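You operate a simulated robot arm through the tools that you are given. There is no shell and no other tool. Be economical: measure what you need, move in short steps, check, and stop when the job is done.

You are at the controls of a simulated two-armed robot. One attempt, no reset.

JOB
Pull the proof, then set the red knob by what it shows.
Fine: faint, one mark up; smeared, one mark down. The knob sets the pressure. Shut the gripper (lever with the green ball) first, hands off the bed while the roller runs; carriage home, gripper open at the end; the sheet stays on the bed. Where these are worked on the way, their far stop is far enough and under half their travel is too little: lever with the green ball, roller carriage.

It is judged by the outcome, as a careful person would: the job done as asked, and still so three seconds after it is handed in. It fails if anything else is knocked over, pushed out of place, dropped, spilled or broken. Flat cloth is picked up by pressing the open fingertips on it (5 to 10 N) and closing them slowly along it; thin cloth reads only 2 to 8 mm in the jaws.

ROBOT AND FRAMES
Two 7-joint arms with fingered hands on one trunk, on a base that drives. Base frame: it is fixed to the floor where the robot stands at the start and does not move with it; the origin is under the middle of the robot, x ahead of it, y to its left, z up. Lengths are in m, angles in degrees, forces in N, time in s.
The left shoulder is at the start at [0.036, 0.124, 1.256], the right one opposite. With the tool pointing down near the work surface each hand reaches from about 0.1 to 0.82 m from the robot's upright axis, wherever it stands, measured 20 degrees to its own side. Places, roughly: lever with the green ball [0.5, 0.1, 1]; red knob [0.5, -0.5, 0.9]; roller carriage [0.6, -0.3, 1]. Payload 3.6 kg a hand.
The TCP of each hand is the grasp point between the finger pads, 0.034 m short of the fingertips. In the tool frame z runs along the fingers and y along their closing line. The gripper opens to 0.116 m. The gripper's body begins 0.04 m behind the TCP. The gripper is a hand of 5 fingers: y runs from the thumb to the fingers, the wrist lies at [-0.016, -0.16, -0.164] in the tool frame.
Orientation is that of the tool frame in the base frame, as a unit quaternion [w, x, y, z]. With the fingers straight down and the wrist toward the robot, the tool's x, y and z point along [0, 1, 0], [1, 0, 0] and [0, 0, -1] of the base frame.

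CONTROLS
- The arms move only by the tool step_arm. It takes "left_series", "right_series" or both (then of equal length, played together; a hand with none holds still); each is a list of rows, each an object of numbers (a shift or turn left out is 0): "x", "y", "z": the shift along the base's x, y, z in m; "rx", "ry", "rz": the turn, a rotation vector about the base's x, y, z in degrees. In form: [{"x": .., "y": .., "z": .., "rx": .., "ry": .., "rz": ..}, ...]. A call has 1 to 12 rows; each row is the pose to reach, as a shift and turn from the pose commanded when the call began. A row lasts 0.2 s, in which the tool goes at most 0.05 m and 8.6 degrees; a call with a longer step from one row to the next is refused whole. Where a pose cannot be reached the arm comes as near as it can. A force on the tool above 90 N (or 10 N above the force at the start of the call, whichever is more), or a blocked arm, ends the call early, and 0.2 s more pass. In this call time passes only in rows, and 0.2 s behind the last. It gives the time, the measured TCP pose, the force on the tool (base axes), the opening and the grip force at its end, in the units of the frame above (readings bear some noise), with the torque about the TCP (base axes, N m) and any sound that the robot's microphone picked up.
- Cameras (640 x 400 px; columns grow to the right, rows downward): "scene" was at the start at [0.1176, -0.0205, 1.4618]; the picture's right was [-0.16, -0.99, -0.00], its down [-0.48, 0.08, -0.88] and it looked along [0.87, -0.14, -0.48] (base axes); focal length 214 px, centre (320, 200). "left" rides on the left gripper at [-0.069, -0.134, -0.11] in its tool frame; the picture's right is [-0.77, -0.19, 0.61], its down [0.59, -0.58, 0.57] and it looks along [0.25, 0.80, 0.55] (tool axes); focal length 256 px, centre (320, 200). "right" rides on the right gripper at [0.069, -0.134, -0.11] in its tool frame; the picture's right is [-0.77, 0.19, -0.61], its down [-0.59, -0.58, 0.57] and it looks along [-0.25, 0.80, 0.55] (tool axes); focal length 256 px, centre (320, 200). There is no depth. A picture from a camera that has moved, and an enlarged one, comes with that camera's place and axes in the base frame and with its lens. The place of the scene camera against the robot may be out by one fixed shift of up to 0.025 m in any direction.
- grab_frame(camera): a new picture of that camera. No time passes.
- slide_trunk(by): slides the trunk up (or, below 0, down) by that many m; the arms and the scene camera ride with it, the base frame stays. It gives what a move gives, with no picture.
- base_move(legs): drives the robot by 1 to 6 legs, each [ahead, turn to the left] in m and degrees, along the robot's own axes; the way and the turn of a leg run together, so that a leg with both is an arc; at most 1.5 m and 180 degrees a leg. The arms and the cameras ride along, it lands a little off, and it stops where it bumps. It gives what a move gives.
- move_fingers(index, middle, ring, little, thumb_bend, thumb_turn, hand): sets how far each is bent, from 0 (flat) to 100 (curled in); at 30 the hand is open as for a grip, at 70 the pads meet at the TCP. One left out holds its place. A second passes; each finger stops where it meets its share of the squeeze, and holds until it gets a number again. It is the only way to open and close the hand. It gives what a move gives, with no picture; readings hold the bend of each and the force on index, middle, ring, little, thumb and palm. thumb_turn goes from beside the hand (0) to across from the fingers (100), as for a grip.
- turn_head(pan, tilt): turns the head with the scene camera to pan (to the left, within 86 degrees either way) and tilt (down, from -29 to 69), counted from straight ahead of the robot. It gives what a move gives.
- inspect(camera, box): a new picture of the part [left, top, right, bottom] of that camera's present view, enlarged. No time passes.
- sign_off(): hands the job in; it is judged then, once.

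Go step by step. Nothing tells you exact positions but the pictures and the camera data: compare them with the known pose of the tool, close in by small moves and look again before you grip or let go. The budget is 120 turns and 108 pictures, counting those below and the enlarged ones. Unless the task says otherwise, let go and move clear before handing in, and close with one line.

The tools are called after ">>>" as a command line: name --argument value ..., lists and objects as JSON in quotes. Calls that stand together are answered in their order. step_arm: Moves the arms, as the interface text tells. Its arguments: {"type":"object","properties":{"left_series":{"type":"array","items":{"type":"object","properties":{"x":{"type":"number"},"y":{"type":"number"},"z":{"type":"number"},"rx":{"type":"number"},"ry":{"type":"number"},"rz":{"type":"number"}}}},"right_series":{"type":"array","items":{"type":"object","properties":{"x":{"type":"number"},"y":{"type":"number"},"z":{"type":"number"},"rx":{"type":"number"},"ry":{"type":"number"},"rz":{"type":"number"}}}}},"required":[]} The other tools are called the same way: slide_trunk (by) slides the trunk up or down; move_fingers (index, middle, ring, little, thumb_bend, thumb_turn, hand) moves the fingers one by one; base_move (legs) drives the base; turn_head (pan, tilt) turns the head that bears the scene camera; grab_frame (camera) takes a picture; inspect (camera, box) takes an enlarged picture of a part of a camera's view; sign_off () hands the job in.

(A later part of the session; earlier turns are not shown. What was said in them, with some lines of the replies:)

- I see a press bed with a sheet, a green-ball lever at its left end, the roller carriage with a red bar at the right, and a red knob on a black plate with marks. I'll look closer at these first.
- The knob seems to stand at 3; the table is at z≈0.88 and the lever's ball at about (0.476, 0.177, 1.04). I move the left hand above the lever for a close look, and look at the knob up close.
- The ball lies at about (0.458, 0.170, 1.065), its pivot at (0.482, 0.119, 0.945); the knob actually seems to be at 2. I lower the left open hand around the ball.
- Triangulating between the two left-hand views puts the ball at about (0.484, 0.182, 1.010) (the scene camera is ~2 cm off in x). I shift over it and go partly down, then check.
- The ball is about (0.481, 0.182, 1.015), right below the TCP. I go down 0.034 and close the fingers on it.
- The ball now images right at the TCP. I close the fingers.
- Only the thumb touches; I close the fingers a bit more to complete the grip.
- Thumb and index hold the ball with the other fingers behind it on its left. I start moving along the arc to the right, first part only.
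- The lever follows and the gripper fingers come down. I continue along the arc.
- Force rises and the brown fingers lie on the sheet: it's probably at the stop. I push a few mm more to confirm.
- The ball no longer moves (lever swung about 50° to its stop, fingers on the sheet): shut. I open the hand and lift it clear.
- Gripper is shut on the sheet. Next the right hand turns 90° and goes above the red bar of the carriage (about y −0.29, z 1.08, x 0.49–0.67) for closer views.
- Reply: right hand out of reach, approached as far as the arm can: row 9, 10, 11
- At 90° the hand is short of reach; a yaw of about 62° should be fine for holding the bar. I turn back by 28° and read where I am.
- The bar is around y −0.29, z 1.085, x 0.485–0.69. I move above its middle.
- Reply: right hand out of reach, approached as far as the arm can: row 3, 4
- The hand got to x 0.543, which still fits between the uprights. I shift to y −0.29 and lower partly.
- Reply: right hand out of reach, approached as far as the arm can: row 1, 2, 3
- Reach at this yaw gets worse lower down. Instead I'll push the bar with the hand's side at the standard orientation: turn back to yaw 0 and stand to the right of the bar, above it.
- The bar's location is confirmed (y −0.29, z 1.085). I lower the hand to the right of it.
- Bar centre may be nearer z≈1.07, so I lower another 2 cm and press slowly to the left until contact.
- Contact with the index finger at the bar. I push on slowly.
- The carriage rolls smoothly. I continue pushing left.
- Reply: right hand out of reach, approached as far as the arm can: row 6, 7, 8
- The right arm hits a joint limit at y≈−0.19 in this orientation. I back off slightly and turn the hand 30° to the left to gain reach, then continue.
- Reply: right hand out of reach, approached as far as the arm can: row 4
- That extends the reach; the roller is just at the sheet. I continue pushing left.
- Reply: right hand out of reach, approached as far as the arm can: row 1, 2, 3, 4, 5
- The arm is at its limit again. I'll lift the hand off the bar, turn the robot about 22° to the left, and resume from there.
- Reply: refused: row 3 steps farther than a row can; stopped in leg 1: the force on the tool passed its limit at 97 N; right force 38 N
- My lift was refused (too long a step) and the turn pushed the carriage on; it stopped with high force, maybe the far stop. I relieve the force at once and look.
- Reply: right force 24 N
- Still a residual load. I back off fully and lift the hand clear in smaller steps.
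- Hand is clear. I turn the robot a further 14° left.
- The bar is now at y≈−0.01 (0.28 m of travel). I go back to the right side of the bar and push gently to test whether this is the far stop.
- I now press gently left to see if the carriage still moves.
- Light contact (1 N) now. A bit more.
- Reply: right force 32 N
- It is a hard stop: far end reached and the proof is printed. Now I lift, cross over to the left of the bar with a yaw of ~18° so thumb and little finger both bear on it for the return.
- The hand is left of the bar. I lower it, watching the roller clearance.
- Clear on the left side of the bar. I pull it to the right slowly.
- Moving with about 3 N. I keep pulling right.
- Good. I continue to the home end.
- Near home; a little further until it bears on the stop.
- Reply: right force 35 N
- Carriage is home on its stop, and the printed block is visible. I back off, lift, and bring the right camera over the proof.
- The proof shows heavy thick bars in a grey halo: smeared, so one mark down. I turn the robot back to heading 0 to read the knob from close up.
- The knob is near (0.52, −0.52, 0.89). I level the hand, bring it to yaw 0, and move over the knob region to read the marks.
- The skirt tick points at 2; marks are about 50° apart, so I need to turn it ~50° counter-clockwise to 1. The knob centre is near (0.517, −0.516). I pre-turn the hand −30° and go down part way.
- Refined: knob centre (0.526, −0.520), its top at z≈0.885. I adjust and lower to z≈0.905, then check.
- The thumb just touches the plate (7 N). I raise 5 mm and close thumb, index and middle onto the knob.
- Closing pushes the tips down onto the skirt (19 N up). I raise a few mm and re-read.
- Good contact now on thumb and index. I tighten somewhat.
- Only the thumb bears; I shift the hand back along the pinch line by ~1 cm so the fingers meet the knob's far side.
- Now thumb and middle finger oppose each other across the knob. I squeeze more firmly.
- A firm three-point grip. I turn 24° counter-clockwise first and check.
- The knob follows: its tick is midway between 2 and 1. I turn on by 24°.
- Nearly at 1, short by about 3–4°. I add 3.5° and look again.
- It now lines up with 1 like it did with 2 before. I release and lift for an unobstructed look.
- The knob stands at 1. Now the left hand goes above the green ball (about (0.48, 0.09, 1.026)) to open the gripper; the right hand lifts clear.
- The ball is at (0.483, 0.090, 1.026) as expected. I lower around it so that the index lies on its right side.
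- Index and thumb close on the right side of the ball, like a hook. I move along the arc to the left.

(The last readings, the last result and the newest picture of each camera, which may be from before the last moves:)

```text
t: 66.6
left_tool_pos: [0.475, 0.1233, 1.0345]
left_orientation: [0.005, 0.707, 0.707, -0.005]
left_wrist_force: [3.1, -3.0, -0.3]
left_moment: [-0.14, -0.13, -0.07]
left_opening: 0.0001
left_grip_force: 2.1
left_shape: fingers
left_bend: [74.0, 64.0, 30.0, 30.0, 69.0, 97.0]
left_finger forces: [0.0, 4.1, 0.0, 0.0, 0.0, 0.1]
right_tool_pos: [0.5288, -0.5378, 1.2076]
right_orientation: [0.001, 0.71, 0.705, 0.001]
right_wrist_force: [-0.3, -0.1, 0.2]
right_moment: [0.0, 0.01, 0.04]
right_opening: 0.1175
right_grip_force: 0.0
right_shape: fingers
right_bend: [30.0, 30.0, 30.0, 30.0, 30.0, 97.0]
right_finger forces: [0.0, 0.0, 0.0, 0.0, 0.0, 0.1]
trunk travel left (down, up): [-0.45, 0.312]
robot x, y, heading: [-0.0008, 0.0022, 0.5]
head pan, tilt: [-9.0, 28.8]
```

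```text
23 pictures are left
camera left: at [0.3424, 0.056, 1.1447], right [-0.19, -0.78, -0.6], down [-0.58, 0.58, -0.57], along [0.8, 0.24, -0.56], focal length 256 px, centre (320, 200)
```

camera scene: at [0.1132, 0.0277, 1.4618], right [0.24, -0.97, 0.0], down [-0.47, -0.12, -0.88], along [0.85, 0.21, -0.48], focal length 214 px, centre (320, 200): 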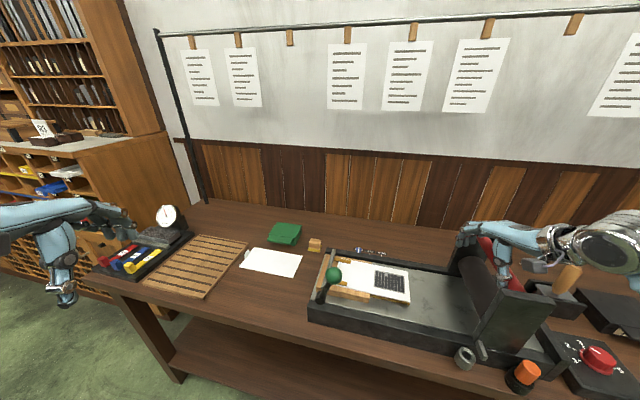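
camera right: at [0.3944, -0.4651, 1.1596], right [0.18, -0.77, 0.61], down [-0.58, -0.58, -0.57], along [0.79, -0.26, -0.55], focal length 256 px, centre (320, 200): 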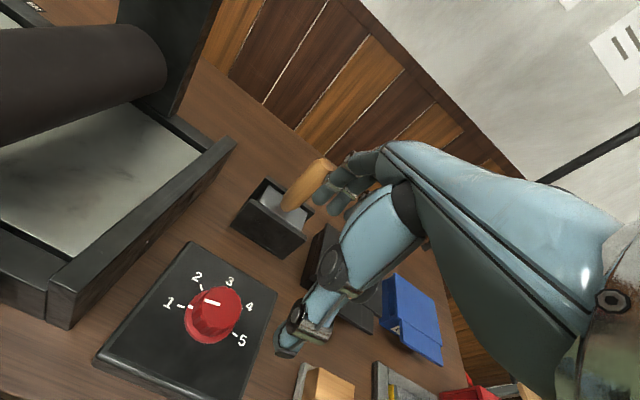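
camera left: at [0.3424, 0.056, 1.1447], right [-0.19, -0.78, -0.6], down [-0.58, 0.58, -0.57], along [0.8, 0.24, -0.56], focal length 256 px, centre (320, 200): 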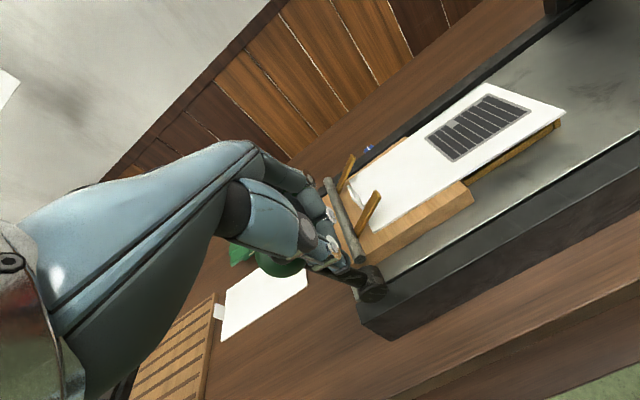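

The gripper is lifting off the sheet. I continue to its open stop.

>>> step_arm --left_series '[{"y": 0.008, "z": -0.003}, {"y": 0.016, "z": -0.007}, {"y": 0.024, "z": -0.011}, {"y": 0.03, "z": -0.015}]'

>>> grab_frame --camera "left"

```text
t: 67.6
left_tool_pos: [0.4767, 0.1528, 1.0206]
left_orientation: [0.004, 0.708, 0.706, -0.002]
left_wrist_force: [5.3, -4.3, 3.1]
left_moment: [-0.07, -0.22, -0.1]
left_opening: 0.0001
left_grip_force: 3.1
left_shape: fingers
left_bend: [74.0, 63.0, 30.0, 30.0, 69.0, 97.0]
left_finger forces: [0.0, 5.7, 0.1, 0.1, 0.0, 0.0]
right_tool_pos: [0.5279, -0.5383, 1.2084]
right_orientation: [0.001, 0.71, 0.704, 0.0]
right_wrist_force: [-0.1, 0.2, 0.2]
right_moment: [-0.04, 0.0, -0.02]
right_opening: 0.1172
right_grip_force: 0.1
right_shape: fingers
right_bend: [30.0, 30.0, 30.0, 30.0, 30.0, 97.0]
right_finger forces: [0.1, 0.0, 0.1, 0.0, 0.0, 0.0]
trunk travel left (down, up): [-0.45, 0.312]
robot x, y, heading: [-0.0004, -0.0006, 0.6]
head pan, tilt: [-9.0, 28.8]
```

```text
22 pictures are left
camera left: at [0.3429, 0.0853, 1.1303], right [-0.19, -0.78, -0.6], down [-0.58, 0.58, -0.57], along [0.8, 0.24, -0.56], focal length 256 px, centre (320, 200)
```

left: 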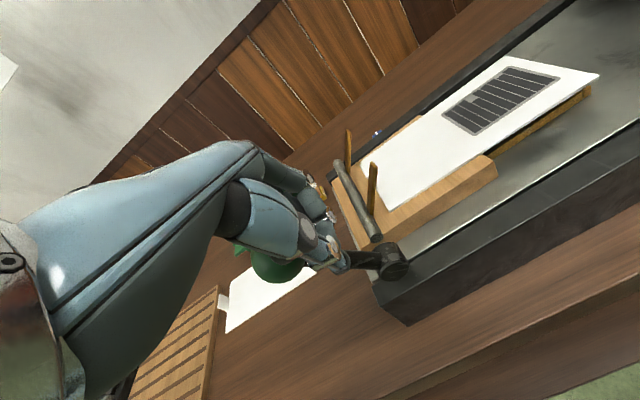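

Nearly open. A little more until the stop is felt.

>>> step_arm --left_series '[{"y": 0.006, "z": -0.004}, {"y": 0.012, "z": -0.008}, {"y": 0.018, "z": -0.012}]'

>>> inspect --camera "left" --box '[220, 60, 440, 320]'

```text
t: 68.4
left_tool_pos: [0.4755, 0.1565, 1.0148]
left_orientation: [0.003, 0.707, 0.707, 0.002]
left_wrist_force: [5.8, -19.2, 17.7]
left_moment: [-0.57, -0.17, -0.15]
left_opening: 0.0
left_grip_force: 16.3
left_shape: fingers
left_bend: [76.0, 63.0, 30.0, 30.0, 69.0, 97.0]
left_finger forces: [29.0, 4.0, 0.0, 0.0, 0.1, 0.0]
right_tool_pos: [0.53, -0.5539, 1.2035]
right_orientation: [-0.004, 0.71, 0.704, 0.007]
right_wrist_force: [0.0, 0.8, -1.3]
right_moment: [-0.08, 0.02, -0.06]
right_opening: 0.1174
right_grip_force: 0.1
right_shape: fingers
right_bend: [30.0, 30.0, 30.0, 30.0, 30.0, 97.0]
right_finger forces: [0.0, 0.0, 0.1, 0.0, 0.0, 0.0]
trunk travel left (down, up): [-0.45, 0.312]
robot x, y, heading: [0.003, 0.0028, 0.4]
head pan, tilt: [-9.0, 28.8]
```

```text
1.54 times, centred on (330, 190) of left
camera zoom: at [0.3416, 0.0876, 1.1235], right [-0.18, -0.77, -0.61], down [-0.57, 0.59, -0.57], along [0.8, 0.25, -0.55], focal length 394 px, centre (305, 215)
```

zoom: 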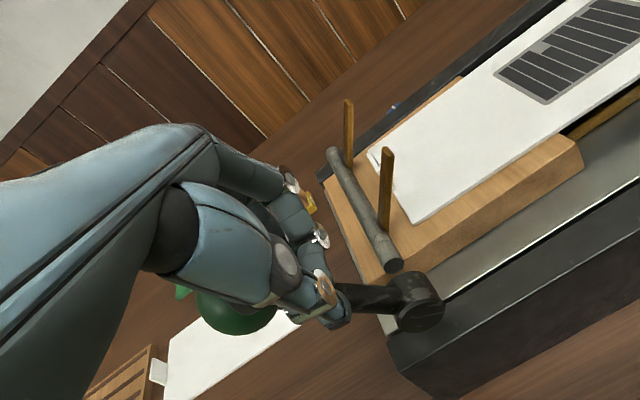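

Open stop reached. I ease off, open the fingers and lift away.

>>> step_arm --left_series '[{"y": -0.008, "z": 0.005}, {"y": -0.016, "z": 0.01}]'

>>> move_fingers --hand "left" --index 30 --middle 30 --thumb_bend 30

>>> step_arm --left_series '[{"z": 0.03}, {"z": 0.07}, {"z": 0.11}, {"z": 0.15}, {"z": 0.18, "y": 0.03}, {"z": 0.2, "y": 0.07, "x": -0.01}]'

>>> grab_frame --camera "scene"

>>> inspect --camera "scene" --box '[200, 220, 360, 340]'

>>> inspect --camera "scene" --box '[350, 200, 510, 330]'

```text
t: 69.0
left_tool_pos: [0.4743, 0.1591, 1.0179]
left_orientation: [0.01, 0.71, 0.704, -0.006]
left_wrist_force: [1.6, -28.0, 7.1]
left_moment: [-0.8, -0.08, -0.1]
left_opening: 0.0
left_grip_force: 17.7
left_shape: fingers
left_bend: [75.0, 62.0, 30.0, 30.0, 69.0, 97.0]
left_finger forces: [31.8, 4.3, 0.1, 0.0, 0.1, 0.1]
right_tool_pos: [0.5271, -0.5302, 1.2119]
right_orientation: [0.004, 0.711, 0.703, -0.002]
right_wrist_force: [0.2, -0.8, -0.5]
right_moment: [0.08, 0.01, 0.08]
right_opening: 0.1174
right_grip_force: 0.1
right_shape: fingers
right_bend: [30.0, 30.0, 30.0, 30.0, 30.0, 97.0]
right_finger forces: [0.0, 0.1, 0.0, 0.1, 0.0, 0.1]
trunk travel left (down, up): [-0.45, 0.312]
robot x, y, heading: [0.0009, 0.0013, -0.2]
head pan, tilt: [-9.0, 28.8]
```

```text
t: 70.0
left_tool_pos: [0.4753, 0.1561, 1.0183]
left_orientation: [0.004, 0.707, 0.707, -0.005]
left_wrist_force: [-0.3, -0.2, -0.5]
left_moment: [-0.01, -0.01, 0.04]
left_opening: 0.1174
left_grip_force: 0.0
left_shape: fingers
left_bend: [30.0, 30.0, 30.0, 30.0, 30.0, 97.0]
left_finger forces: [0.1, 0.0, 0.0, 0.1, 0.0, 0.0]
right_tool_pos: [0.5282, -0.5364, 1.2088]
right_orientation: [0.001, 0.71, 0.704, 0.0]
right_wrist_force: [0.8, 0.1, -0.5]
right_moment: [-0.04, 0.03, 0.03]
right_opening: 0.1172
right_grip_force: 0.1
right_shape: fingers
right_bend: [30.0, 30.0, 30.0, 30.0, 30.0, 97.0]
right_finger forces: [0.0, 0.0, 0.1, 0.1, 0.1, 0.0]
trunk travel left (down, up): [-0.45, 0.312]
robot x, y, heading: [-0.0026, 0.0003, 0.2]
head pan, tilt: [-9.0, 28.8]
```

```text
t: 71.4
left_tool_pos: [0.4651, 0.2268, 1.2195]
left_orientation: [0.004, 0.707, 0.707, -0.004]
left_wrist_force: [0.3, 0.8, 0.0]
left_moment: [-0.01, 0.0, 0.01]
left_opening: 0.1174
left_grip_force: 0.0
left_shape: fingers
left_bend: [30.0, 30.0, 30.0, 30.0, 30.0, 97.0]
left_finger forces: [0.1, 0.0, 0.0, 0.0, 0.0, 0.0]
right_tool_pos: [0.529, -0.5351, 1.2098]
right_orientation: [0.002, 0.711, 0.703, 0.001]
right_wrist_force: [-0.7, 1.7, -0.7]
right_moment: [0.01, -0.01, 0.01]
right_opening: 0.1174
right_grip_force: 0.0
right_shape: fingers
right_bend: [30.0, 30.0, 30.0, 30.0, 30.0, 97.0]
right_finger forces: [0.1, 0.0, 0.1, 0.0, 0.0, 0.1]
trunk travel left (down, up): [-0.45, 0.312]
robot x, y, heading: [-0.0024, 0.0016, 0.5]
head pan, tilt: [-9.0, 28.8]
```

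```text
20 pictures are left
camera scene: at [0.1167, -0.0184, 1.4619], right [-0.15, -0.99, 0.0], down [-0.48, 0.07, -0.88], along [0.87, -0.13, -0.48], focal length 214 px, centre (320, 200)
```

scene: 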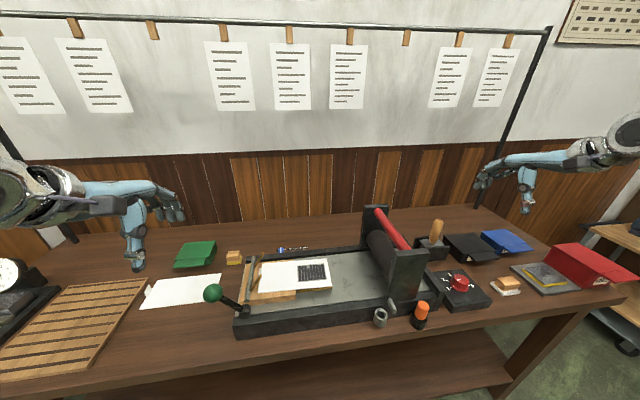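

```text
3.33 times, centred on (280, 280) of scene
camera zoom: at [0.1167, -0.0184, 1.4619], right [-0.15, -0.99, 0.0], down [-0.48, 0.07, -0.88], along [0.87, -0.13, -0.48], focal length 715 px, centre (453, -67)
```

zoom: 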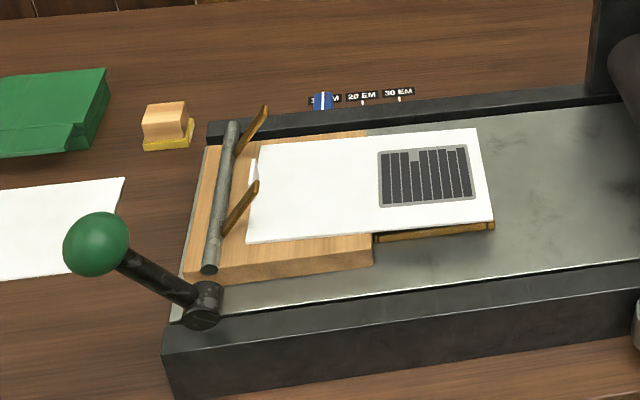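

```text
3.08 times, centred on (430, 265) of scene
camera zoom: at [0.1167, -0.0184, 1.4619], right [-0.15, -0.99, 0.0], down [-0.48, 0.07, -0.88], along [0.87, -0.13, -0.48], focal length 660 px, centre (-18, 0)
```

zoom: 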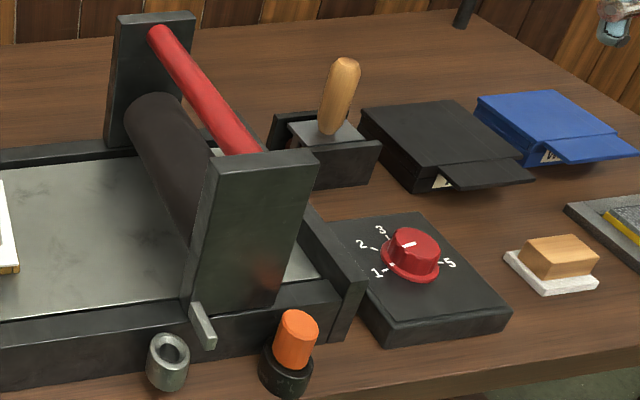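

The lever is back open, the carriage is home, the sheet lies on the bed with the proof, the knob is at 1, both hands are clear, and nothing else has moved. I'm handing in.

>>> sign_off

```text
The job is handed in.
```

The proof came out smeared, so I set the red knob one mark down, from 2 to 1. The carriage is home, the gripper is open, and the sheet is still on the bed.
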